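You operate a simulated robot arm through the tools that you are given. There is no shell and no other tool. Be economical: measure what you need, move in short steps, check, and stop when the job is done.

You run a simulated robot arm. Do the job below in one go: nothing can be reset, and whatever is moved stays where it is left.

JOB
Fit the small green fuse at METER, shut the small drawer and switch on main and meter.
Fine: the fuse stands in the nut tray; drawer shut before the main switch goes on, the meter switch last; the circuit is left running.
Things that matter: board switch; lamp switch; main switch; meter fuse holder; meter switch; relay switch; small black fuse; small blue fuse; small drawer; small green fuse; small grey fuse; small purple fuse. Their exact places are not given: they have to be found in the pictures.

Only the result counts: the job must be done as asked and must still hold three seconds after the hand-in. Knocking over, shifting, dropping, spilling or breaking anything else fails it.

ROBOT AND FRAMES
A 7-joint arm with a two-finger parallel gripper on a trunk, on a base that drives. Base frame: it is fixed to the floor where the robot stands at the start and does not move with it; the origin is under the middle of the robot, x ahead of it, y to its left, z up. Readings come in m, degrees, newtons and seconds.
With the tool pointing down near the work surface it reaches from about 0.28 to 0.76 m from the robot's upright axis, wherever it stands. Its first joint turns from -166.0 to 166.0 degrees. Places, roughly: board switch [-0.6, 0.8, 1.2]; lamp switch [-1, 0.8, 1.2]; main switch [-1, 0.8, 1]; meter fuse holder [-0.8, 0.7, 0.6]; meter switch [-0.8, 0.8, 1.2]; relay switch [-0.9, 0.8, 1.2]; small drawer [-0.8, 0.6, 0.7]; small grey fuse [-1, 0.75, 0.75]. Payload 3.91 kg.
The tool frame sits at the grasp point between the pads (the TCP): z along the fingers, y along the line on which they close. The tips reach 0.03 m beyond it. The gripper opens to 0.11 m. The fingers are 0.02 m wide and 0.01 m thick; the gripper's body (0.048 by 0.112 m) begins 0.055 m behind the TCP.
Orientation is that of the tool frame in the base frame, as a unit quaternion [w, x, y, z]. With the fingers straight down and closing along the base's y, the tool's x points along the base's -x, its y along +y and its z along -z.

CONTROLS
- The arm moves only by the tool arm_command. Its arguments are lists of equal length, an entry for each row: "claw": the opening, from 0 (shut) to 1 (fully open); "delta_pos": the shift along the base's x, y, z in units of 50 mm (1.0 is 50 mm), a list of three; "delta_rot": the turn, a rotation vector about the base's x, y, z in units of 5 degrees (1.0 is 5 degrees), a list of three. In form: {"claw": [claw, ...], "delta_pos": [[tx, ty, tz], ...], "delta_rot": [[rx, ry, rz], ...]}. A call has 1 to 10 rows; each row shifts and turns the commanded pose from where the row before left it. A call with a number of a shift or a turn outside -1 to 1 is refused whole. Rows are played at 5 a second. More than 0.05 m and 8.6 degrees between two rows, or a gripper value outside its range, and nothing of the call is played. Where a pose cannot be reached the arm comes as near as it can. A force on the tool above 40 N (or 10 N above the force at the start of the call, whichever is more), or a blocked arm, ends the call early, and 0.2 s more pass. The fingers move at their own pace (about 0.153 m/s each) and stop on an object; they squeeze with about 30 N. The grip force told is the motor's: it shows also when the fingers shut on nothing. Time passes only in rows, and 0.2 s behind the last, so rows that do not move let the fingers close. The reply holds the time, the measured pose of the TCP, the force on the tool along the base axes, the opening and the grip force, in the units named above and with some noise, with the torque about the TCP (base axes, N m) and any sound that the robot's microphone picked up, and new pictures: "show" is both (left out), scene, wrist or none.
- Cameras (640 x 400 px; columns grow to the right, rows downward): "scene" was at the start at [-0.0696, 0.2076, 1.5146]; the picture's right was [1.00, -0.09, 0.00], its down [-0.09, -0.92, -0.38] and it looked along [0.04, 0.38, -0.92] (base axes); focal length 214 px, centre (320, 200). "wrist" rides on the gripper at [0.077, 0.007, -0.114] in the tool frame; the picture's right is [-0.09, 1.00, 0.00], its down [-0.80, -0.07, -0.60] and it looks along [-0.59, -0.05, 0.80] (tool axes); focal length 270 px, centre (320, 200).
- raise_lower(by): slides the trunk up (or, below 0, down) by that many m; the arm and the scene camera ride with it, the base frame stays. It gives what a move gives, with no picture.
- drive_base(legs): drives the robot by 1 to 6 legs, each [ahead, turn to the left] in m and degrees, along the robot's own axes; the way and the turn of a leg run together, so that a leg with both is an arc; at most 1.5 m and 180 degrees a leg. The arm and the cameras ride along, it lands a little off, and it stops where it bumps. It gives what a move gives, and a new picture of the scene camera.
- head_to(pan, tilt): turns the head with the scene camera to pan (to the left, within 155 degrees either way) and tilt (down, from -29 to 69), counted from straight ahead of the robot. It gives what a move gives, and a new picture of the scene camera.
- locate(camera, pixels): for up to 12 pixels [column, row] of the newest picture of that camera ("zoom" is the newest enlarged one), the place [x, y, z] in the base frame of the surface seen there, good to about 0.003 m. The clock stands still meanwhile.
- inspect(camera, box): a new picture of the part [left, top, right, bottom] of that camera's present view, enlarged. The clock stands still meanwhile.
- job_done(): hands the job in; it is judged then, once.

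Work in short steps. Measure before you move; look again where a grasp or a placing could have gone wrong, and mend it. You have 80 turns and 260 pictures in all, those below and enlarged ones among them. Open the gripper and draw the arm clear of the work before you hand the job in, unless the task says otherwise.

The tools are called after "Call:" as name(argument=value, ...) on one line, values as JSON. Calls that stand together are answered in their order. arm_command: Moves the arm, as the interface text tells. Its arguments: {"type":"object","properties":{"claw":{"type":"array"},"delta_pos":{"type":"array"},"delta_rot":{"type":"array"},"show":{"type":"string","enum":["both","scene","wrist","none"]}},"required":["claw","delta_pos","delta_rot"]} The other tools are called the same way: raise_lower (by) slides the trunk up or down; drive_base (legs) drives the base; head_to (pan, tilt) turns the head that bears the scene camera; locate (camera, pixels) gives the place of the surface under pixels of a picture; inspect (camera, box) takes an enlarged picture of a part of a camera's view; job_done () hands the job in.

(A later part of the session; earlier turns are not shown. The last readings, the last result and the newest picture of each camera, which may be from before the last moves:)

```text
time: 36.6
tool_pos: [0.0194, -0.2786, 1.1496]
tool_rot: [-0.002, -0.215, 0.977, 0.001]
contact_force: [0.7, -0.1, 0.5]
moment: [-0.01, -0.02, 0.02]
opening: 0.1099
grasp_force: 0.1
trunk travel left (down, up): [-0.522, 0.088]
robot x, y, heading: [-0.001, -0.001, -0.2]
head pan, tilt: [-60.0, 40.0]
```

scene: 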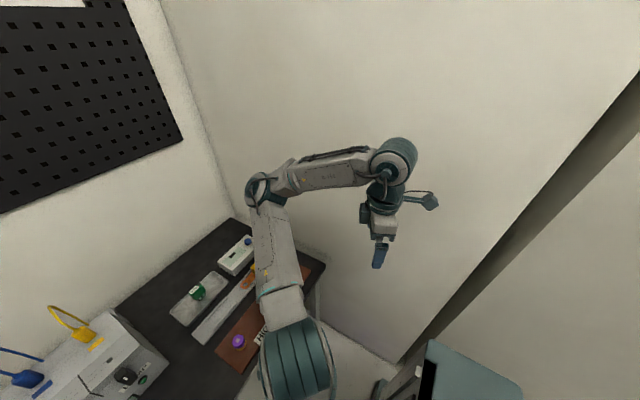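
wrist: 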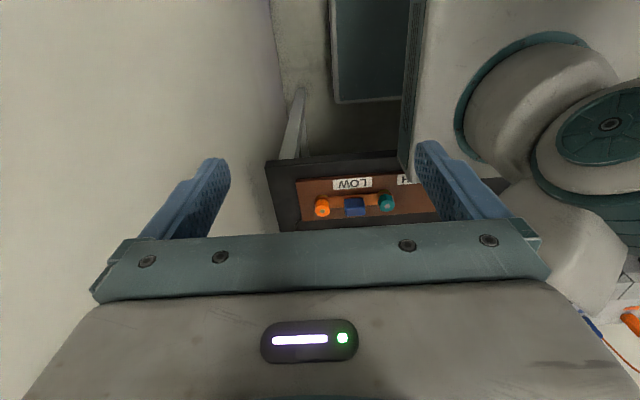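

No out-of-reach now: the wrist roll was at its end, and turning counter-clockwise relieves it. I swing on to the front turning the tool along.

Call:
arm_command(claw=[1, 1, 1, 1, 1, 1, 1, 1, 1, 1], delta_pos=[[0.5, -0.15, 0], [0.56, -0.1, 0], [0.56, -0.04, 0], [0.58, 0.02, 0], [0.6, 0.06, 0], [0.6, 0.14, 0], [0.6, 0.2, 0], [0.6, 0.26, 0], [0.58, 0.32, 0], [0.56, 0.4, 0]], delta_rot=[[0, 0, 1], [0, 0, 1], [0, 0, 1], [0, 0, 1], [0, 0, 1], [0, 0, 1], [0, 0, 1], [0, 0, 1], [0, 0, 1], [0, 0, 1]])

```text
time: 38.8
tool_pos: [0.157, -0.3132, 1.1306]
tool_rot: [-0.002, -0.608, 0.794, 0.0]
contact_force: [0.2, 0.1, 0.3]
moment: [0.0, -0.02, -0.01]
opening: 0.1103
grasp_force: 0.0
out of reach, approached as far as the arm can: row 5, 6, 7, 8, 9, 10
trunk travel left (down, up): [-0.522, 0.088]
robot x, y, heading: [0.0012, -0.0028, -0.3]
head pan, tilt: [-60.0, 40.0]
```

scene: 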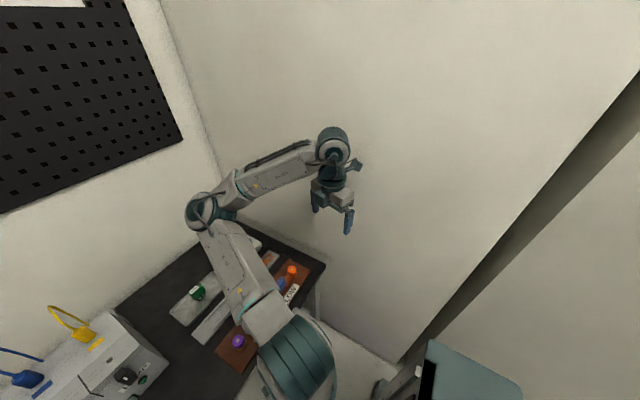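
wrist: 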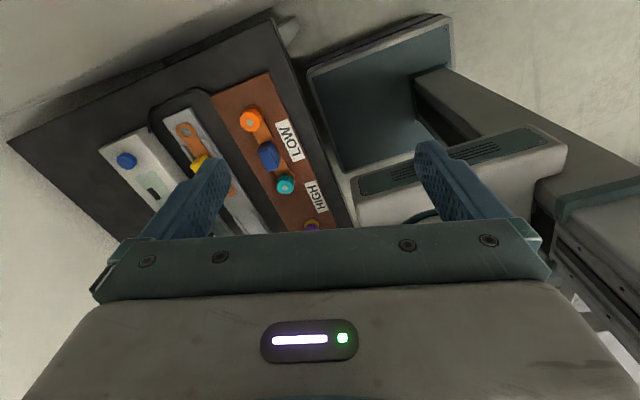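

The roll was met but the position lags; the forearm is folded to the side of the elbow. I test a pure forward/left move without turning.

Call:
arm_command(claw=[1, 1, 1, 1, 1], delta_pos=[[0.6, 0.2, 0], [0.6, 0.2, 0], [0.6, 0.2, 0], [0.6, 0.2, 0], [0.6, 0.2, 0]], delta_rot=[[0, 0, 0], [0, 0, 0], [0, 0, 0], [0, 0, 0], [0, 0, 0]], show="scene")

```text
time: 39.9
tool_pos: [0.1754, -0.3351, 1.1231]
tool_rot: [-0.001, -0.599, 0.801, -0.003]
contact_force: [-5.5, 27.5, 0.2]
moment: [-3.59, -0.6, -1.25]
opening: 0.1101
grasp_force: 0.1
out of reach, approached as far as the arm can: row 1, 2, 3, 4, 5
trunk travel left (down, up): [-0.522, 0.088]
robot x, y, heading: [-0.0029, 0.0018, -0.0]
head pan, tilt: [-60.0, 40.0]
stopped in row 5: the force on the tool passed its limit (the readings are from after the stop); the commanded pose is now the measured one
```

scene: 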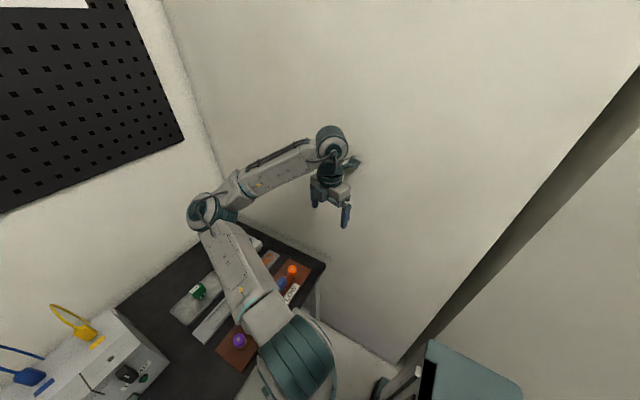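

The back of the hand touched the wall (27 N). Before moving on I measure the arm's joints in the scene picture to learn the true configuration.

Call:
locate(camera="scene", pixels=[[205, 208], [230, 208], [222, 180], [225, 240], [250, 295], [285, 350], [310, 370], [332, 385], [265, 365], [330, 140], [270, 170], [328, 190]])

Call:
inspect(camera="scene", box=[160, 110, 380, 400])

```text
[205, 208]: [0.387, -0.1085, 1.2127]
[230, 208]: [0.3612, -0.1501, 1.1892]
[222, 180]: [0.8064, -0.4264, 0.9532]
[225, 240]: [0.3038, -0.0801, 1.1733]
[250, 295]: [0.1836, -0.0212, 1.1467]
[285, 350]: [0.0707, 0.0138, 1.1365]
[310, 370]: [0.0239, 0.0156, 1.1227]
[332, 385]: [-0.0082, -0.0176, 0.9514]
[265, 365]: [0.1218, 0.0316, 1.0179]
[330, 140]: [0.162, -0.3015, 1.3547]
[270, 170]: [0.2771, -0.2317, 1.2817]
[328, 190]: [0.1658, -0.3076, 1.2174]
```

```text
1.38 times, centred on (270, 255) of scene
```

zoom: 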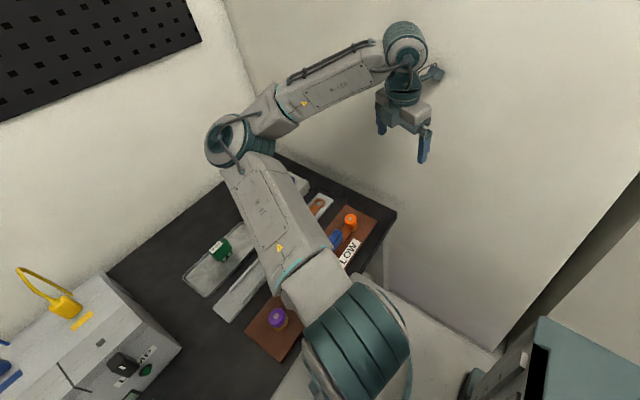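

Upper arm points to azimuth -17° almost level, forearm folded back: joint 1 likely sits at its +166° end with the arm leaning over. I pull the hand off the wall and turn the head to look behind, to make room by driving back.

Call:
arm_command(claw=[1, 1, 1, 1], delta_pos=[[0, 0.4, 0], [-0.3, 0.5, 0], [-0.3, 0.5, 0], [-0.3, 0.3, 0]], delta_rot=[[0, 0, 0], [0, 0, 0], [0, 0, 0], [0, 0, 0]], show="none")

Call:
head_to(pan=-155, tilt=45)

Call:
head_to(pan=-154, tilt=45)

Call:
head_to(pan=155, tilt=45)

Call:
head_to(pan=154, tilt=45)

```text
time: 40.9
tool_pos: [0.123, -0.2623, 1.1191]
tool_rot: [0.0, -0.602, 0.799, 0.0]
contact_force: [-0.6, 0.3, 0.3]
moment: [-0.01, -0.02, -0.01]
opening: 0.1101
grasp_force: 0.0
out of reach, approached as far as the arm can: row 1
trunk travel left (down, up): [-0.522, 0.088]
robot x, y, heading: [-0.0008, -0.0024, 0.1]
head pan, tilt: [-60.0, 40.0]
```

```text
time: 42.6
tool_pos: [0.1228, -0.2619, 1.1203]
tool_rot: [0.0, -0.601, 0.799, 0.0]
contact_force: [0.3, -0.8, -0.6]
moment: [-0.03, -0.01, 0.01]
opening: 0.1097
grasp_force: 0.0
trunk travel left (down, up): [-0.522, 0.088]
robot x, y, heading: [-0.0016, 0.0008, -0.0]
head pan, tilt: [-154.7, 45.0]
```

scene: 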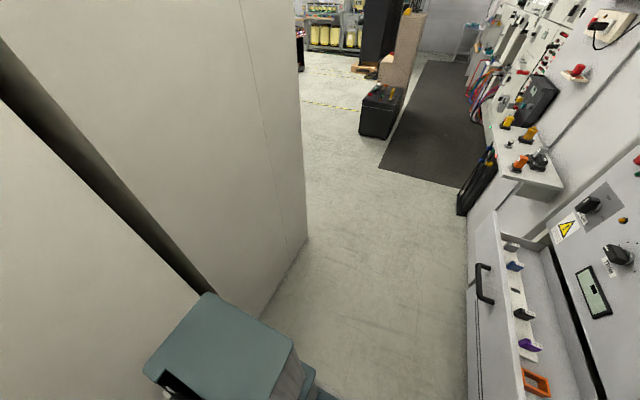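

```text
time: 43.2
tool_pos: [0.1228, -0.2622, 1.1187]
tool_rot: [0.0, -0.601, 0.799, 0.001]
contact_force: [0.3, 0.0, -0.9]
moment: [-0.03, -0.01, 0.01]
opening: 0.1101
grasp_force: 0.0
trunk travel left (down, up): [-0.522, 0.088]
robot x, y, heading: [0.0016, -0.0025, 0.3]
head pan, tilt: [-154.0, 45.0]
```

scene: 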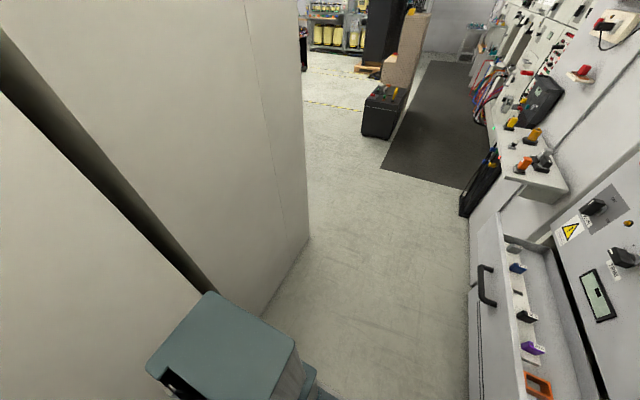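

```text
time: 47.4
tool_pos: [0.1235, -0.2627, 1.1183]
tool_rot: [-0.001, -0.601, 0.799, 0.0]
contact_force: [0.2, 1.0, 0.6]
moment: [-0.01, -0.01, 0.03]
opening: 0.1098
grasp_force: 0.1
trunk travel left (down, up): [-0.522, 0.088]
robot x, y, heading: [0.0025, 0.0017, 0.0]
head pan, tilt: [154.7, 45.0]
```

scene: 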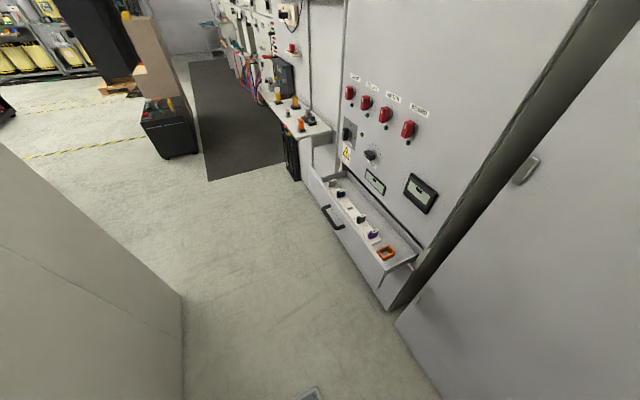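

```text
time: 48.0
tool_pos: [0.1229, -0.2619, 1.1189]
tool_rot: [-0.001, -0.601, 0.799, 0.0]
contact_force: [0.1, -0.2, -0.5]
moment: [0.03, 0.04, 0.01]
opening: 0.1099
grasp_force: 0.1
trunk travel left (down, up): [-0.522, 0.088]
robot x, y, heading: [-0.0046, -0.0009, 0.1]
head pan, tilt: [154.0, 45.0]
```

scene: 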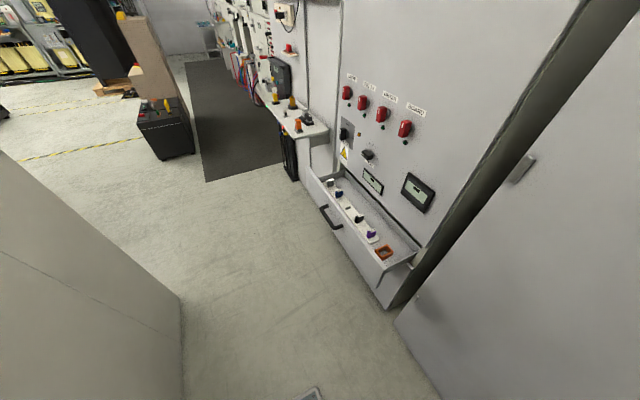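

The head turns freely now (earlier the arm had been in its way). I test whether joint 1 can go clockwise from here: rotate the hand rigidly by -20° about the robot axis.

Call:
arm_command(claw=[1, 1, 1, 1], delta_pos=[[-0.47, -0.19, 0], [-0.48, -0.15, 0], [-0.49, -0.11, 0], [-0.5, -0.07, 0]], delta_rot=[[0, 0, -1], [0, 0, -1], [0, 0, -1], [0, 0, -1]], show="none")

Call:
head_to(pan=-50, tilt=50)

```text
time: 49.0
tool_pos: [0.026, -0.2874, 1.1198]
tool_rot: [0.0, -0.452, 0.892, 0.001]
contact_force: [0.7, 0.0, -0.3]
moment: [-0.01, -0.02, -0.01]
opening: 0.11
grasp_force: 0.2
trunk travel left (down, up): [-0.522, 0.088]
robot x, y, heading: [-0.0003, 0.0014, -0.0]
head pan, tilt: [154.0, 45.0]
```

```text
time: 52.0
tool_pos: [0.0268, -0.2874, 1.1198]
tool_rot: [-0.001, -0.453, 0.891, 0.0]
contact_force: [-0.1, 0.4, -0.6]
moment: [-0.03, 0.02, -0.02]
opening: 0.1099
grasp_force: 0.1
trunk travel left (down, up): [-0.522, 0.088]
robot x, y, heading: [0.0023, -0.0007, 0.1]
head pan, tilt: [-50.0, 50.0]
```

scene: 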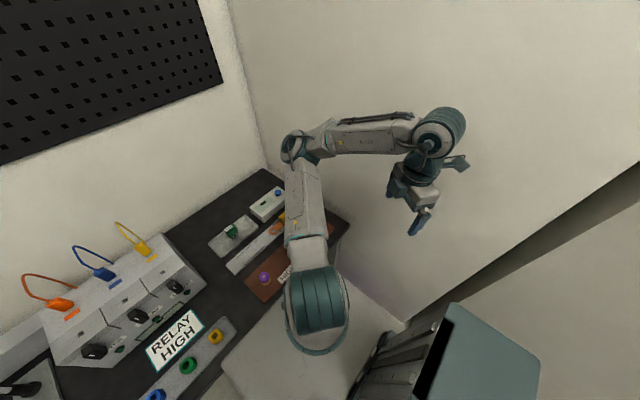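

Clockwise is free: so joint 1 was at +166°, and the arm leans over to the robot's right. Simplest: work on the robot's right side by turning the base, so bench and then cabinet lie to its right. I measure the base's footprint and bench edge.

Call:
locate(camera="scene", pixels=[[225, 362], [340, 290], [400, 330], [300, 330], [265, 335], [345, 222], [235, 340], [232, 232], [265, 277], [380, 320]])

Call:
head_to(pan=0, tilt=69)

Call:
head_to(pan=100, tilt=69)

```text
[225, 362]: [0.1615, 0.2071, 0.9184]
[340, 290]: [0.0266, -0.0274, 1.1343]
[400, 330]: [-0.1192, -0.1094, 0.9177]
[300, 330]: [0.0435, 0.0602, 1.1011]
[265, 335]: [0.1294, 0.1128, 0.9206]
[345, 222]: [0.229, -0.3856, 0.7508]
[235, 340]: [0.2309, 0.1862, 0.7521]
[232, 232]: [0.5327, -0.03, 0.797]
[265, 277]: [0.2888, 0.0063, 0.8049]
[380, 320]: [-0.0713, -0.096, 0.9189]
```

```text
time: 53.2
tool_pos: [0.0264, -0.2861, 1.1192]
tool_rot: [-0.001, -0.453, 0.891, 0.0]
contact_force: [0.5, 0.1, 0.4]
moment: [0.01, -0.04, 0.01]
opening: 0.1103
grasp_force: 0.0
trunk travel left (down, up): [-0.522, 0.088]
robot x, y, heading: [0.0017, 0.0043, 0.0]
head pan, tilt: [0.0, 68.8]
```

scene: 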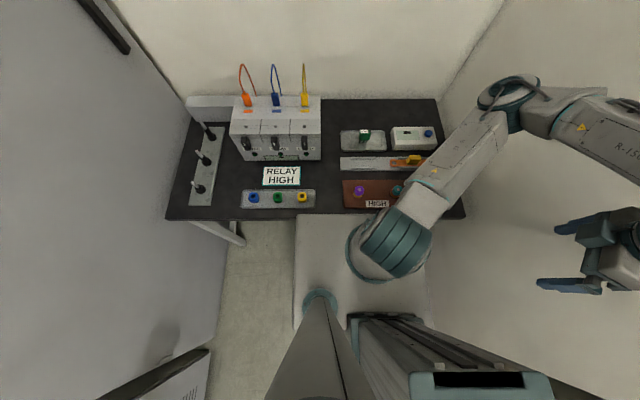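

```text
time: 55.0
tool_pos: [0.0267, -0.2865, 1.1205]
tool_rot: [0.0, -0.453, 0.892, 0.002]
contact_force: [0.2, 0.3, 0.0]
moment: [0.04, 0.0, 0.03]
opening: 0.1101
grasp_force: 0.0
trunk travel left (down, up): [-0.522, 0.088]
robot x, y, heading: [-0.0004, -0.0014, -0.2]
head pan, tilt: [100.0, 68.8]
```

scene: 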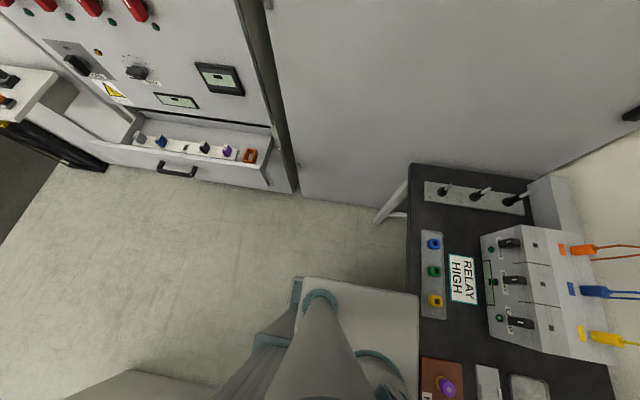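

The bench edge is at x≈0.235, the platform ends at ≈0.165. I back off 6 cm and turn 90° left so the bench lies on the robot's right.

Call:
drive_base(legs=[[-0.06, 0], [0, 90]])

```text
time: 59.8
tool_pos: [0.2274, 0.0277, 1.1195]
tool_rot: [0.001, 0.951, -0.308, 0.0]
contact_force: [-0.3, 0.7, 0.1]
moment: [-0.01, 0.0, 0.01]
opening: 0.1103
grasp_force: 0.0
trunk travel left (down, up): [-0.522, 0.088]
robot x, y, heading: [-0.0603, 0.0002, 90.2]
head pan, tilt: [100.0, 68.8]
```

scene: 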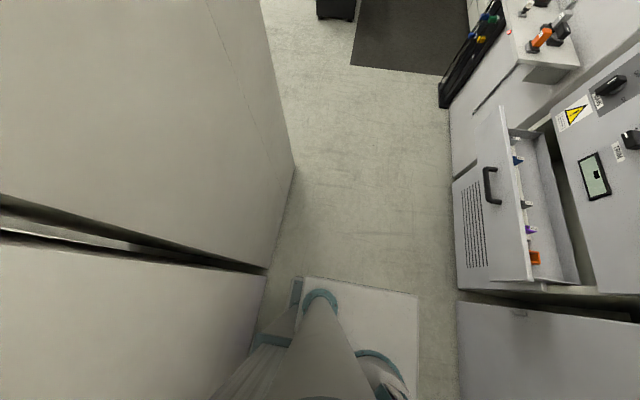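

Now the bench is to the right. I look at the tray with the scene camera and the wrist view.

Call:
head_to(pan=-85, tilt=55)

Call:
arm_command(claw=[1, 1, 1, 1], delta_pos=[[0.7, -0.2, 0], [0.7, -0.2, 0], [0.7, -0.2, 0], [0, 0, 0]], delta_rot=[[0, 0, 0], [0, 0, 0], [0, 0, 0], [0, 0, 0]])

```text
time: 62.5
tool_pos: [0.2265, 0.0291, 1.1197]
tool_rot: [0.002, 0.952, -0.308, 0.0]
contact_force: [-0.4, -0.4, 0.4]
moment: [0.01, -0.04, -0.02]
opening: 0.1101
grasp_force: 0.0
trunk travel left (down, up): [-0.522, 0.088]
robot x, y, heading: [-0.0585, 0.0028, 90.5]
head pan, tilt: [-85.0, 55.0]
```

scene: 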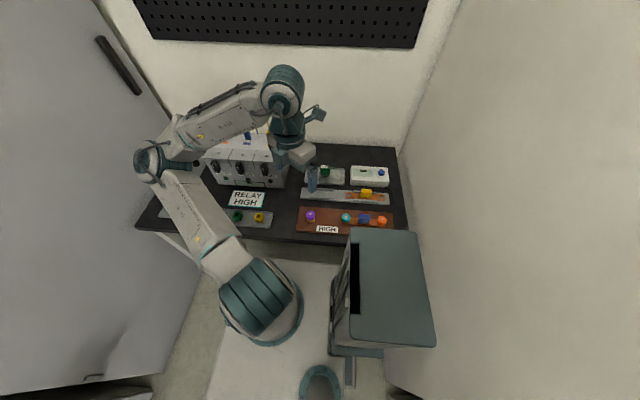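

```text
time: 63.5
tool_pos: [0.3322, -0.0027, 1.1208]
tool_rot: [0.0, 0.951, -0.308, 0.0]
contact_force: [0.7, -0.3, -0.1]
moment: [-0.05, -0.02, -0.03]
opening: 0.1098
grasp_force: 0.0
trunk travel left (down, up): [-0.522, 0.088]
robot x, y, heading: [-0.0619, -0.0033, 90.0]
head pan, tilt: [-85.0, 55.0]
```

scene: 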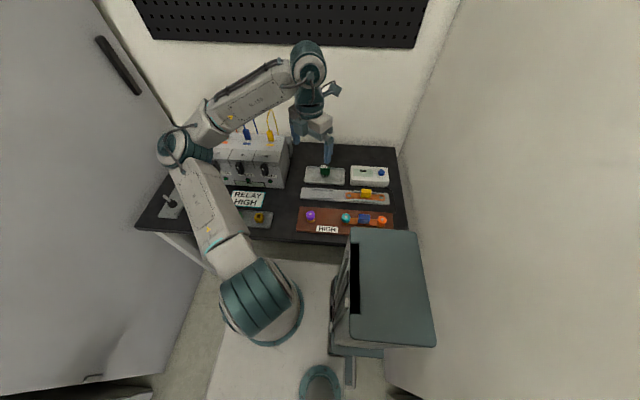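
wrist: 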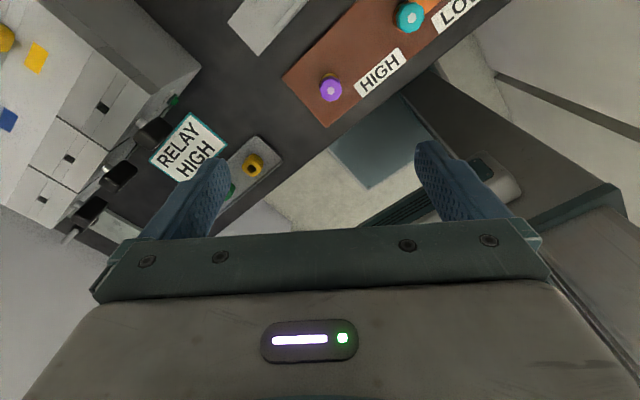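

Moves well. I zoom on the fuse in the tray and on the drawer's fuses for shape and orientation.

Call:
inspect(camera="scene", box=[300, 155, 352, 190])

Call:
arm_command(claw=[1, 1, 1, 1, 1, 1], delta_pos=[[0.8, 0, 0], [0.8, 0, 0], [0.8, 0, 0], [0, 0, 0], [0, 0, 0], [0, 0, 0]], delta_rot=[[0, 0, -1], [0, 0, -1], [0, 0, -1], [0, 0, -1], [0, 0, -1], [0, 0, -1]])

```text
11.43 times, centred on (326, 172) of scene
```

zoom: 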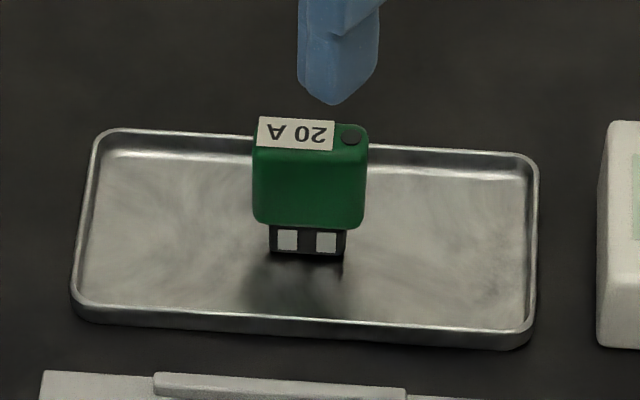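

```text
time: 64.9
tool_pos: [0.3869, -0.0397, 1.1047]
tool_rot: [0.0, 0.84, -0.542, 0.0]
contact_force: [0.4, 0.1, -0.4]
moment: [0.0, 0.0, -0.01]
opening: 0.1098
grasp_force: 0.1
out of reach, approached as far as the arm can: row 4, 5, 6
trunk travel left (down, up): [-0.522, 0.088]
robot x, y, heading: [-0.0599, -0.0041, 90.1]
head pan, tilt: [-85.0, 55.0]
```

scene: 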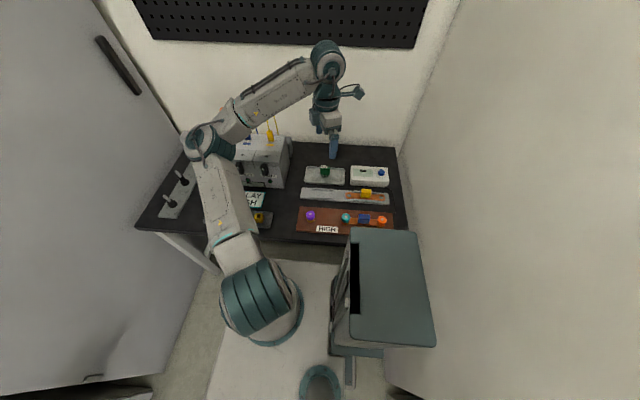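
wrist: 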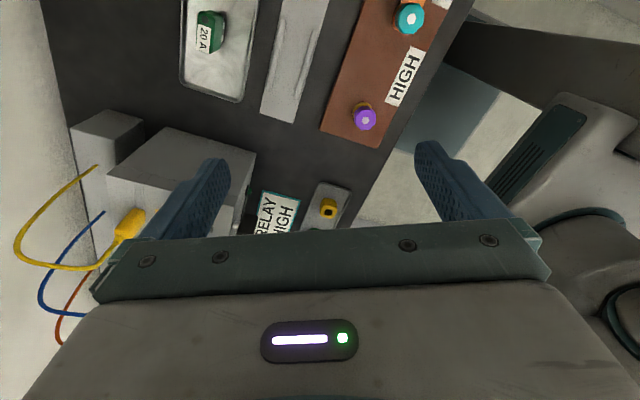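

The fuse's long side runs along y with its dark dot at the -y end, as with the drawer's fuses (dot toward -y), so no net turn is needed. Roll is at its end clockwise; I turn the tool counter-clockwise to have it close along x, while moving over the tray.

Call:
arm_command(claw=[1, 1, 1, 1, 1, 1, 1, 1, 1, 1], delta_pos=[[0.2, 0, 0], [0.2, 0, 0], [0.2, 0, 0], [0.2, 0, 0], [0.2, 0, 0], [0.2, 0, 0], [0.2, 0, 0], [0.2, 0, 0], [0.2, 0, 0], [0.2, 0, 0]], delta_rot=[[0, 0, 1], [0, 0, 1], [0, 0, 1], [0, 0, 1], [0, 0, 1], [0, 0, 1], [0, 0, 1], [0, 0, 1], [0, 0, 1], [0, 0, 1]], show="none")

Call:
arm_command(claw=[1, 1, 1, 1, 1, 1, 1, 1, 1, 1], delta_pos=[[0.1, 0, 0], [0.1, 0, 0], [0, 0, 0], [0, 0, 0], [0, 0, 0], [0, 0, 0], [0, 0, 0], [0, 0, 0], [0, 0, 0], [0, 0, 0]], delta_rot=[[0, 0, 1], [0, 0, 1], [0, 0, 1], [0, 0, 1], [0, 0, 1], [0, 0, 1], [0, 0, 1], [0, 0, 1], [0, 0, 1], [0, 0, 1]], show="none")

Call:
arm_command(claw=[1, 1, 1, 1, 1, 1, 1, 1, 1, 1], delta_pos=[[0, 0, 0], [0, 0, 0], [0, 0, 0], [0, 0, 0], [0, 0, 0], [0, 0, 0], [0, 0, 0], [0, 0, 0], [0, 0, 0], [0, 0, 0]], delta_rot=[[0, 0, 1], [0, 0, 1], [0, 0, 1], [0, 0, 1], [0, 0, 1], [0, 0, 1], [0, 0, 1], [0, 0, 1], [0, 0, 1], [0, 0, 1]])

```text
time: 67.1
tool_pos: [0.4872, -0.041, 1.1037]
tool_rot: [0.001, 0.991, -0.137, 0.0]
contact_force: [-0.2, -0.3, -0.4]
moment: [-0.01, 0.0, 0.0]
opening: 0.1102
grasp_force: 0.1
trunk travel left (down, up): [-0.522, 0.088]
robot x, y, heading: [-0.0573, -0.0005, 90.2]
head pan, tilt: [-85.0, 55.0]
```

```text
time: 69.3
tool_pos: [0.4992, -0.0388, 1.1036]
tool_rot: [0.002, 0.956, 0.294, 0.0]
contact_force: [0.8, 0.1, -0.1]
moment: [-0.04, 0.01, 0.01]
opening: 0.1099
grasp_force: 0.2
trunk travel left (down, up): [-0.522, 0.088]
robot x, y, heading: [-0.0646, -0.0003, 89.8]
head pan, tilt: [-85.0, 55.0]
```

```text
time: 71.5
tool_pos: [0.499, -0.0391, 1.1038]
tool_rot: [-0.001, 0.742, 0.67, 0.001]
contact_force: [-0.6, -0.5, -0.4]
moment: [0.02, -0.04, 0.0]
opening: 0.11
grasp_force: 0.1
trunk travel left (down, up): [-0.522, 0.088]
robot x, y, heading: [-0.0586, -0.0008, 90.1]
head pan, tilt: [-85.0, 55.0]
```

scene: 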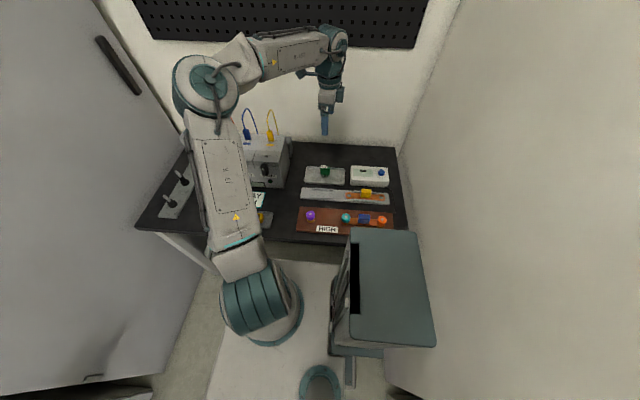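
wrist: 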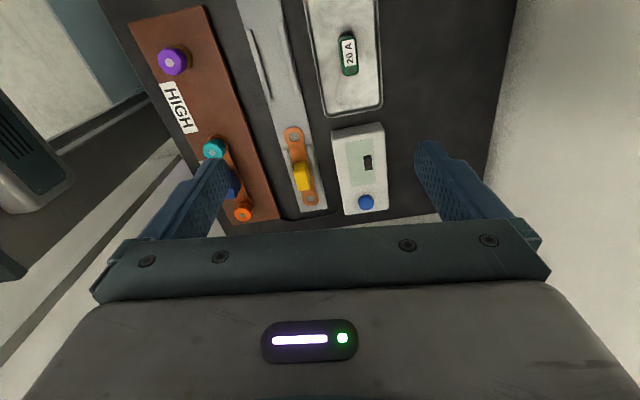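

Tool now nearly aligned (x-axis at azimuth 84°). The wrist camera sees the fuse at (349,52); I zoom in and measure it.

Call:
inspect(camera="wrist", box=[309, 10, 389, 90])

```text
5.00 times, centred on (349, 50) of wrist
```

zoom: 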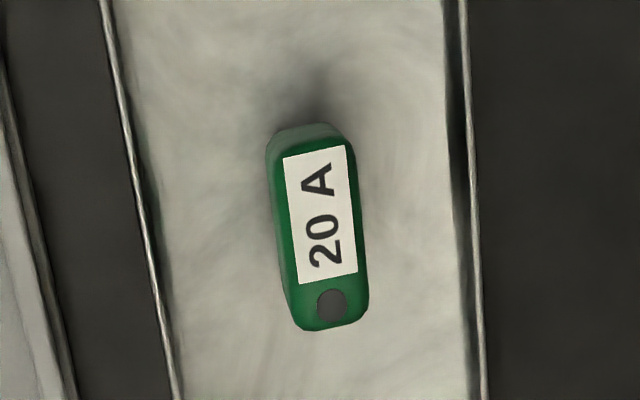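

Call:
locate(camera="zoom", pixels=[[331, 305], [320, 165], [322, 215], [284, 160], [346, 148], [298, 282], [357, 270], [150, 200], [470, 200], [200, 350]])

Call:
inspect(camera="scene", box=[300, 155, 352, 190])

```text
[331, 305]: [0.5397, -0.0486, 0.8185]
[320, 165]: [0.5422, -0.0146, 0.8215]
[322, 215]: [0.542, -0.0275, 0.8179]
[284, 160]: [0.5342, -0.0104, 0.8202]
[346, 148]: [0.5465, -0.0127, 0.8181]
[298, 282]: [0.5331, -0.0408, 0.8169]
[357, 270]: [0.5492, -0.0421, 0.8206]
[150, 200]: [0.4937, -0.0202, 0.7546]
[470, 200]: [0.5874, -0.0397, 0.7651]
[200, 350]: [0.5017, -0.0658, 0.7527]
```

```text
11.43 times, centred on (326, 172) of scene
```

zoom: 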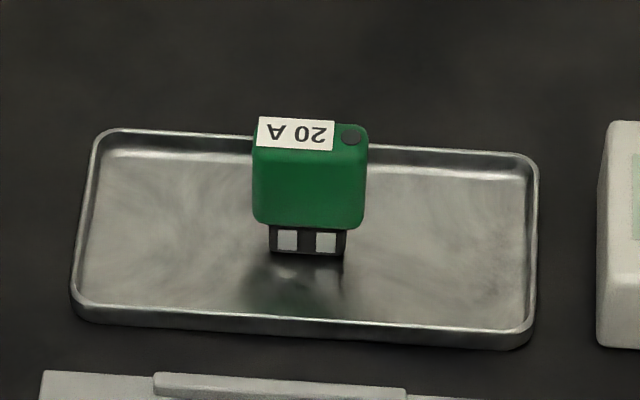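

Fuse centre ≈ (0.541,-0.030), top z ≈ 0.819, long axis ≈ 86°. I go over it with a half-open gripper and down to z≈0.87 first.

Call:
arm_command(claw=[0.6, 0.6, 0.6, 0.6, 0.6, 0.6], delta_pos=[[0.42, 0.09, 0], [0.42, 0.09, -0.5], [0, 0, -0.8], [0, 0, -0.9], [0, 0, -0.9], [0, 0, -0.9]], delta_rot=[[0, 0, 0.2], [0, 0, 0.1], [0, 0, 0], [0, 0, 0], [0, 0, 0], [0, 0, 0]])

```text
time: 72.9
tool_pos: [0.538, -0.0332, 0.9033]
tool_rot: [0.0, 0.734, 0.68, 0.0]
contact_force: [0.0, 0.8, -0.2]
moment: [0.0, 0.0, 0.02]
opening: 0.066
grasp_force: 0.1
trunk travel left (down, up): [-0.522, 0.088]
robot x, y, heading: [-0.0583, 0.0031, 90.3]
head pan, tilt: [-85.0, 55.0]
```

scene: 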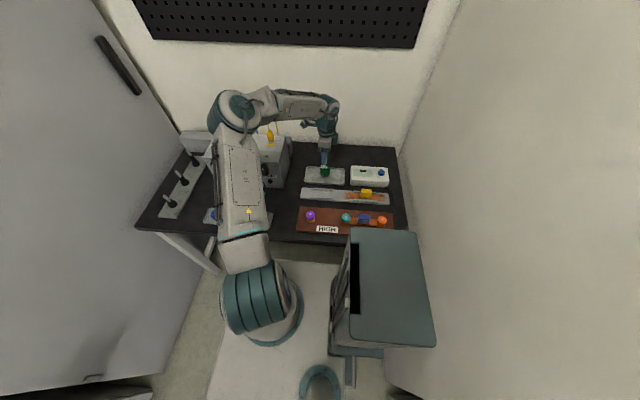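
wrist: 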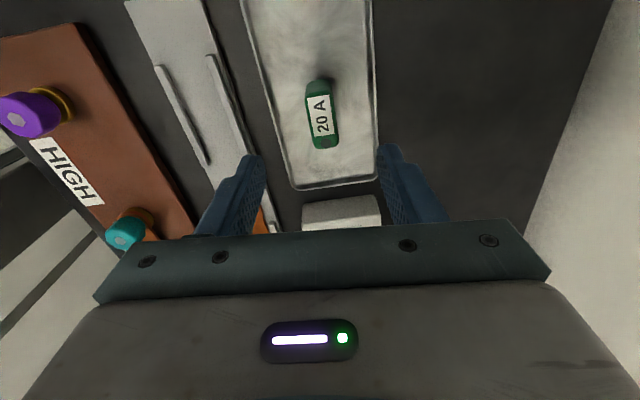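

Good alignment. Before going lower I check the elbow's clearance above the relay box and cables, and remeasure the fuse.

Call:
locate(camera="scene", pixels=[[225, 110], [240, 150], [245, 95], [265, 110], [240, 180], [270, 135], [300, 105], [250, 225]])

Call:
locate(camera="wrist", pixels=[[325, 143], [319, 98], [322, 120], [309, 120], [336, 118]])

Call:
inspect(camera="scene", box=[180, 80, 350, 240])

```text
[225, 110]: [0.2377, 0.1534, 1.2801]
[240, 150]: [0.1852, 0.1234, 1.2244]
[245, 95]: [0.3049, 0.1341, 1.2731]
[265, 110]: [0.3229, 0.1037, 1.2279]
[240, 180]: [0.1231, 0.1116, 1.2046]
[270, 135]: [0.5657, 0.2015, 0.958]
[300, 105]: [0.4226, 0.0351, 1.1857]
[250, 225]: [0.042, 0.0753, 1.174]
```

```text
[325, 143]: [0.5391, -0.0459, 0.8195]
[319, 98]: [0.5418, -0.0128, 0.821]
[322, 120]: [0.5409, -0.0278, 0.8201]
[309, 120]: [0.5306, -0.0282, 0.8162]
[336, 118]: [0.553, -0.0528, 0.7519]
```

```text
2.50 times, centred on (265, 160) of scene
```

zoom: 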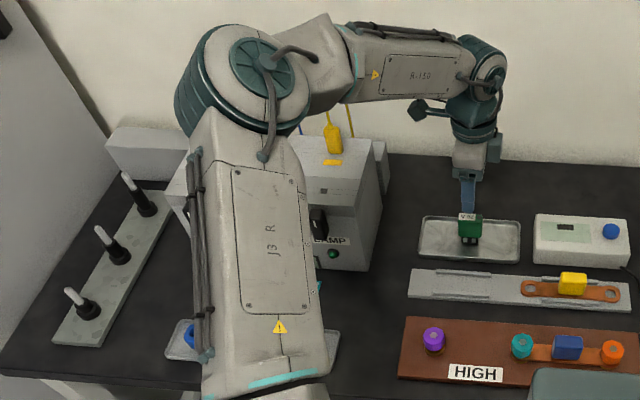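

Clearance is ample. I descend to z≈0.821 and close on the fuse.

Call:
arm_command(claw=[0.6, 0.6, 0.6, 0, 0, 0, 0], delta_pos=[[0.06, 0.05, -0.6], [0, 0, -0.6], [0, 0, -0.45], [0, 0, 0], [0, 0, 0], [0, 0, 0], [0, 0, 0]], delta_rot=[[0, 0, 0], [0, 0, 0], [0, 0, 0], [0, 0, 0], [0, 0, 0], [0, 0, 0], [0, 0, 0]])

```text
time: 74.5
tool_pos: [0.5425, -0.0283, 0.8214]
tool_rot: [0.001, 0.734, 0.679, 0.0]
contact_force: [0.0, -1.0, -0.3]
moment: [-0.01, 0.0, -0.01]
opening: 0.0213
grasp_force: 29.8
trunk travel left (down, up): [-0.522, 0.088]
robot x, y, heading: [-0.0616, -0.0014, 90.2]
head pan, tilt: [-85.0, 55.0]
```

scene: 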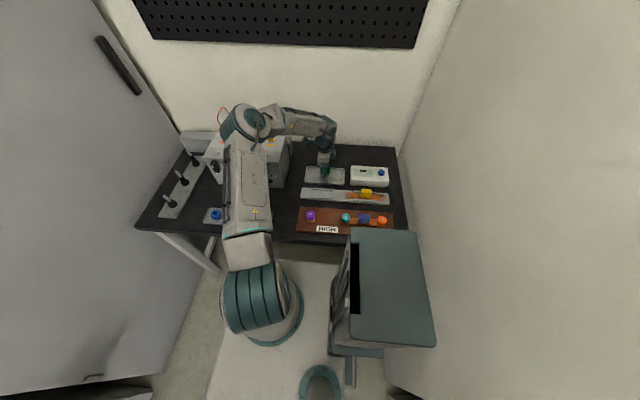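
wrist: 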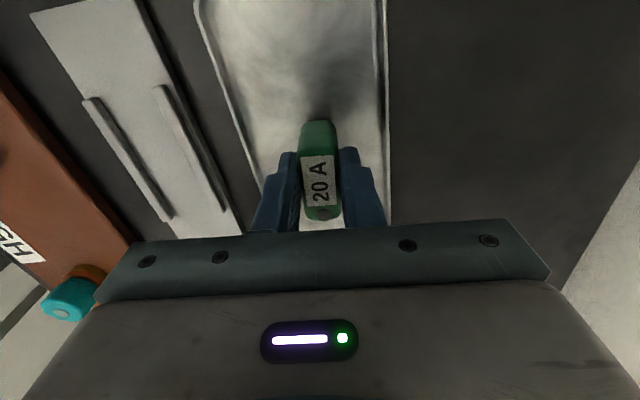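

Fuse gripped (opening 0.021 m). I lift straight up, then retract toward the robot.

Call:
arm_command(claw=[0, 0, 0, 0, 0, 0, 0, 0, 0, 0], delta_pos=[[0, 0, 0.6], [0, 0, 0.9], [0, 0, 0.9], [0, 0, 0.9], [0, 0, 0.9], [0, 0, 0.9], [0, 0, 0.9], [-0.8, 0, 0], [-0.8, 0, 0], [-0.8, 0, 0]], delta_rot=[[0, 0, 0], [0, 0, 0], [0, 0, 0], [0, 0, 0], [0, 0, 0], [0, 0, 0], [0, 0, 0], [0, 0, 0], [0, 0, 0], [0, 0, 0]])

```text
time: 76.7
tool_pos: [0.421, -0.0279, 1.1212]
tool_rot: [0.0, 0.734, 0.679, 0.001]
contact_force: [0.0, 0.3, -0.6]
moment: [-0.01, 0.01, 0.01]
opening: 0.0213
grasp_force: 29.7
trunk travel left (down, up): [-0.522, 0.088]
robot x, y, heading: [-0.0594, -0.0023, 90.2]
head pan, tilt: [-85.0, 55.0]
```

scene: 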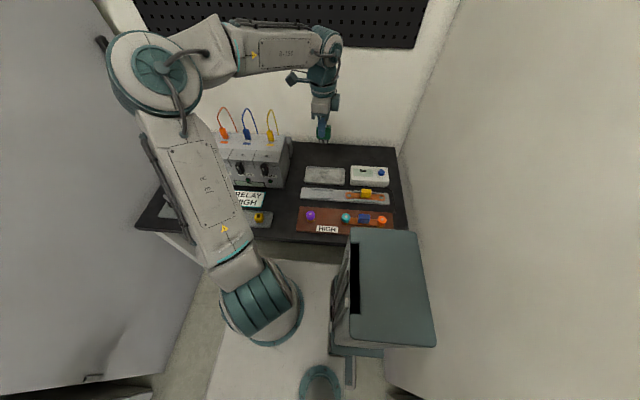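
wrist: 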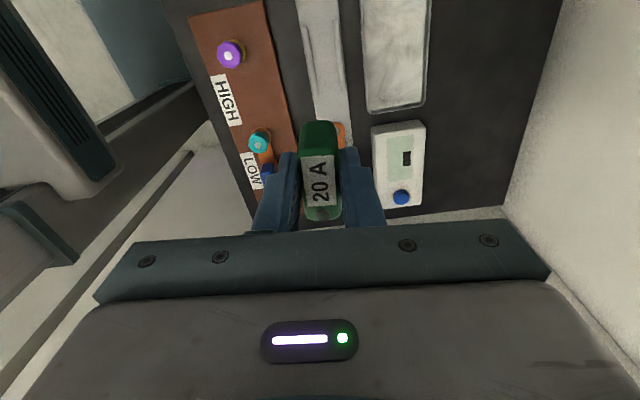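

Held well. I retract a little further, then turn the base another 90° left to face -x, so the cabinet is on the right.

Call:
arm_command(claw=[0, 0], delta_pos=[[-0.8, 0, 0], [-0.8, 0, 0]], delta_rot=[[0, 0, 0], [0, 0, 0]], show="none")

Call:
drive_base(legs=[[0, 90]])

```text
time: 77.3
tool_pos: [0.3406, -0.0282, 1.1224]
tool_rot: [0.001, 0.734, 0.679, 0.0]
contact_force: [-0.7, -0.4, -0.6]
moment: [-0.03, -0.03, -0.01]
opening: 0.0212
grasp_force: 29.8
trunk travel left (down, up): [-0.522, 0.088]
robot x, y, heading: [-0.0584, -0.0012, 90.4]
head pan, tilt: [-85.0, 55.0]
```

```text
time: 81.5
tool_pos: [-0.0297, 0.4031, 1.1222]
tool_rot: [0.0, 0.043, 0.999, 0.001]
contact_force: [-0.2, -0.2, 0.1]
moment: [-0.02, 0.01, -0.01]
opening: 0.0
grasp_force: 30.1
trunk travel left (down, up): [-0.522, 0.088]
robot x, y, heading: [-0.0604, 0.0017, 179.5]
head pan, tilt: [-85.0, 55.0]
```

scene: 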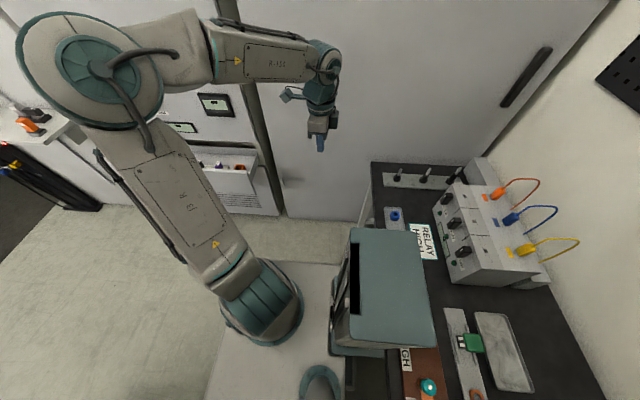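

The gripper reads 0.0: the fuse slipped out and now lies on the bench at (470,343). I zoom and locate it.

Call:
inspect(camera="scene", box=[430, 305, 540, 390])

Call:
locate(camera="scene", pixels=[[475, 343], [461, 343], [470, 337], [472, 350], [483, 343], [455, 320], [480, 385], [500, 350], [428, 388]])

```text
4.71 times, centred on (485, 348) of scene
```

zoom: 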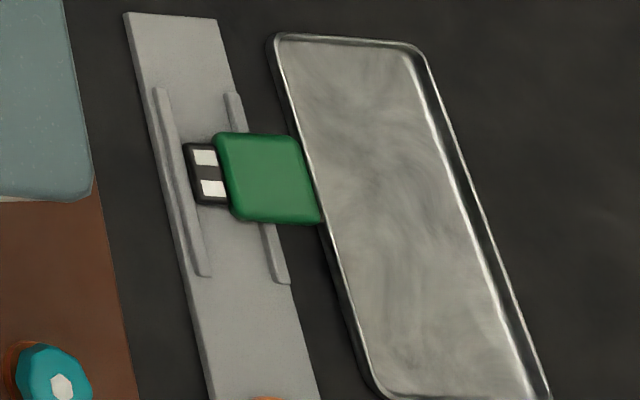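

```text
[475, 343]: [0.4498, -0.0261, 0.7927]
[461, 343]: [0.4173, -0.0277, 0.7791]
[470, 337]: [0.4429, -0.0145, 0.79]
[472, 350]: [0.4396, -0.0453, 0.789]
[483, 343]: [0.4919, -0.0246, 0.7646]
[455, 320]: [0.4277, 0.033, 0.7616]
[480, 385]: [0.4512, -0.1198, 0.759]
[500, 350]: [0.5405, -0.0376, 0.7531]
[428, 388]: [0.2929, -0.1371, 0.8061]
```

The fuse lies flat on the slide plate at (0.445,-0.028,0.79), blades pointing to -x. I turn the base back 90° right to regrasp it, and stand it upright again in the tray.

Call:
drive_base(legs=[[0, -89.5]])

Call:
inspect(camera="scene", box=[290, 150, 400, 220])

```text
time: 85.7
tool_pos: [0.3421, -0.0301, 1.1219]
tool_rot: [0.001, 0.735, 0.678, 0.001]
contact_force: [0.3, 0.6, 0.3]
moment: [0.02, 0.0, 0.0]
opening: 0.0001
grasp_force: 30.2
trunk travel left (down, up): [-0.522, 0.088]
robot x, y, heading: [-0.0586, -0.0027, 90.0]
head pan, tilt: [-85.0, 55.0]
```

scene: 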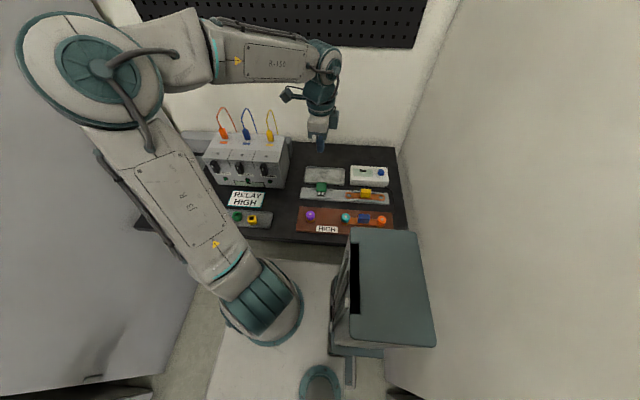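

```text
5.71 times, centred on (345, 185) of scene
```

zoom: 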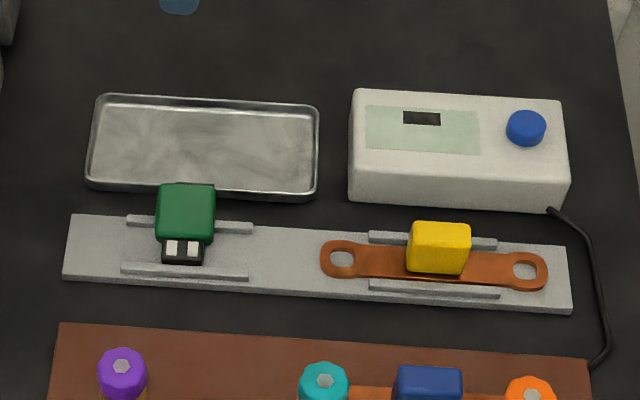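

Everything else is in place. I open the gripper and turn the tool 85° clockwise so it closes along y over the lying fuse.

Call:
arm_command(claw=[0.8, 0.8, 0.8, 0.8, 0.8, 0.8, 0.8, 0.8, 0.8, 0.8], delta_pos=[[0.25, 0, 0], [0.25, 0, 0], [0.25, 0, 0], [0.25, 0, 0], [0.25, 0, 0], [0.25, 0, 0], [0.25, 0, 0], [0.25, 0, 0], [0.25, 0, 0], [0.25, 0, 0]], delta_rot=[[0, 0, -1], [0, 0, -1], [0, 0, -1], [0, 0, -1], [0, 0, -1], [0, 0, -1], [0, 0, -1], [0, 0, -1], [0, 0, -1], [0, 0, -1]], show="none")

Call:
arm_command(claw=[0.8, 0.8, 0.8, 0.8, 0.8, 0.8, 0.8], delta_pos=[[0, 0, -0.4], [0, 0, -0.4], [0, 0, -0.4], [0, 0, -0.4], [0, 0, -0.4], [0, 0, -0.4], [0, 0, 0]], delta_rot=[[0, 0, -1], [0, 0, -1], [0, 0, -1], [0, 0, -1], [0, 0, -1], [0, 0, -1], [0, 0, -1]])

```text
time: 87.9
tool_pos: [0.4691, -0.0279, 1.1208]
tool_rot: [0.0, 0.953, 0.304, -0.001]
contact_force: [0.1, 0.4, 0.2]
moment: [0.0, -0.01, 0.02]
opening: 0.0879
grasp_force: 0.0
trunk travel left (down, up): [-0.522, 0.088]
robot x, y, heading: [-0.0596, 0.0006, 89.9]
head pan, tilt: [-85.0, 55.0]
```

```text
time: 89.5
tool_pos: [0.4669, -0.0287, 1.0006]
tool_rot: [0.001, 1.0, 0.004, 0.0]
contact_force: [-1.6, -0.1, -0.3]
moment: [-0.01, 0.01, 0.01]
opening: 0.088
grasp_force: 0.0
trunk travel left (down, up): [-0.522, 0.088]
robot x, y, heading: [-0.0622, -0.0002, 90.1]
head pan, tilt: [-85.0, 55.0]
```

scene: 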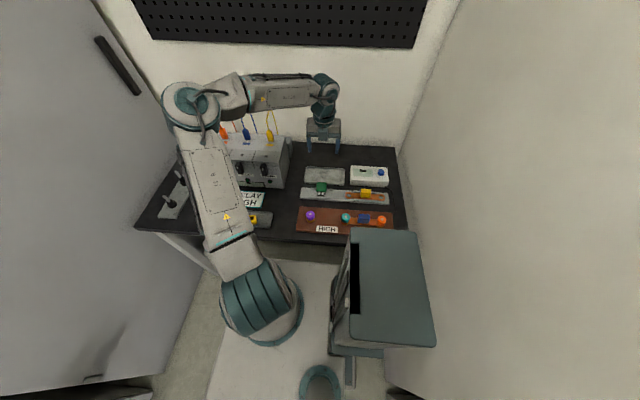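
wrist: 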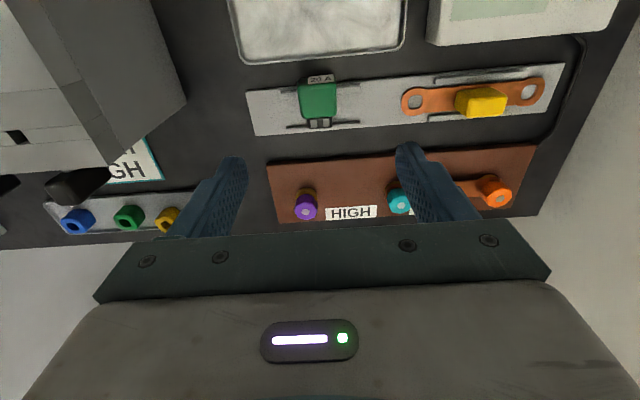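

Tool now closes along y. I zoom in the wrist view to see the top label/dot and measure the lying fuse.

Call:
inspect(camera="wrist", box=[270, 60, 366, 140])

Call:
locate(camera="wrist", pixels=[[318, 103], [301, 103], [335, 103], [318, 88], [318, 114], [320, 79], [319, 125], [290, 110], [268, 115], [303, 90], [336, 88]])

```text
5.00 times, centred on (318, 100) of wrist
```

zoom: 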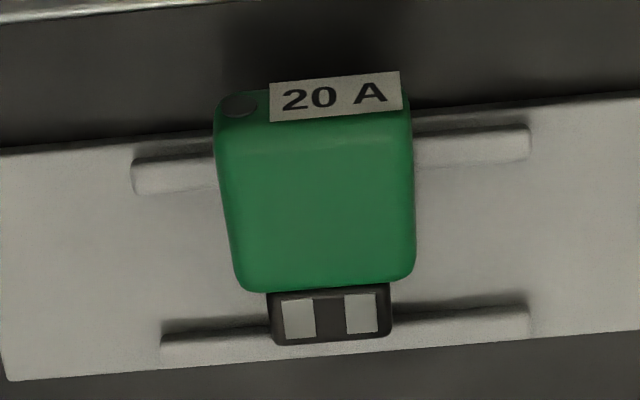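

```text
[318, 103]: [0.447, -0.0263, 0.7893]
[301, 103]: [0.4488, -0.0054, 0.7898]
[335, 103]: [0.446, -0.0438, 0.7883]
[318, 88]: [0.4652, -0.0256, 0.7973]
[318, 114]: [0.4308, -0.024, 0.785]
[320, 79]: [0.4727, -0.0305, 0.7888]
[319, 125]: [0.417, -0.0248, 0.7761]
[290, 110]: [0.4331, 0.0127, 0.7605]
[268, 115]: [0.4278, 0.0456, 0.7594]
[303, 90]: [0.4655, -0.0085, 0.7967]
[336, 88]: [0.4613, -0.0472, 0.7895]
```

The dot now sits at the +y end and the fuse leans ~15°. I measure the ridges of the slide so the fingertips clear them, and tilt the tool 25° meanwhile.

Call:
locate(camera="zoom", pixels=[[170, 172], [470, 145], [200, 345], [470, 322], [170, 250], [460, 230], [215, 130], [410, 130], [245, 285], [405, 270]])

Call:
arm_command(claw=[0.8, 0.8, 0.8, 0.8, 0.8, 0.8], delta_pos=[[0, 0.06, -0.5], [0, 0, -0.5], [0, 0, -0.5], [0, 0, -0.5], [0, 0, 0], [0, 0, 0]], delta_rot=[[0, 1, 0], [0, 1, 0], [0, 1, 0], [0, 1, 0], [0, 1, 0], [0, 0, 0]])

```text
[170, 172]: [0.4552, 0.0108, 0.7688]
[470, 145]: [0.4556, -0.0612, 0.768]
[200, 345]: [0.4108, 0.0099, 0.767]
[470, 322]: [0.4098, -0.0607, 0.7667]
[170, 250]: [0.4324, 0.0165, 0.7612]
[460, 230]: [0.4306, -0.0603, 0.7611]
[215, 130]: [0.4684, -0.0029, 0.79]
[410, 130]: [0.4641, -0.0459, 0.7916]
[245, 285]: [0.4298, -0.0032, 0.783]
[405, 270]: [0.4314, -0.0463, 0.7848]
```

```text
time: 90.9
tool_pos: [0.468, -0.0263, 0.9018]
tool_rot: [-0.001, 0.976, 0.004, -0.217]
contact_force: [-0.3, 0.1, 0.1]
moment: [0.01, -0.01, -0.03]
opening: 0.088
grasp_force: 0.1
trunk travel left (down, up): [-0.522, 0.088]
robot x, y, heading: [-0.0582, 0.0017, 90.1]
head pan, tilt: [-85.0, 55.0]
```

scene: 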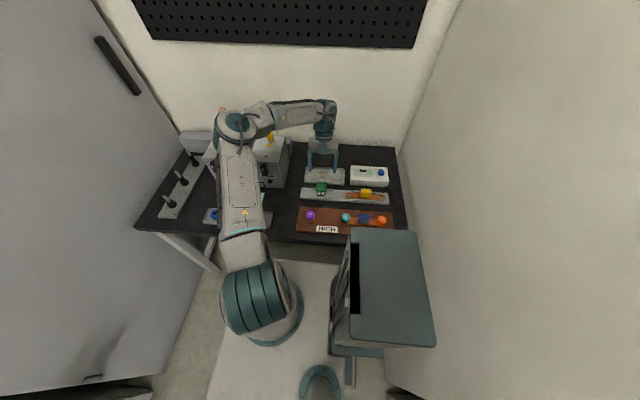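
wrist: 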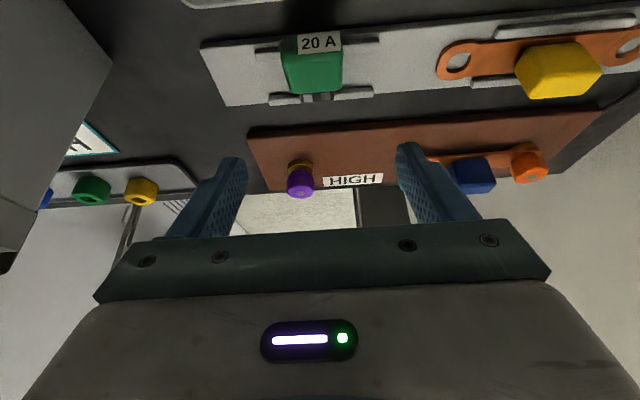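

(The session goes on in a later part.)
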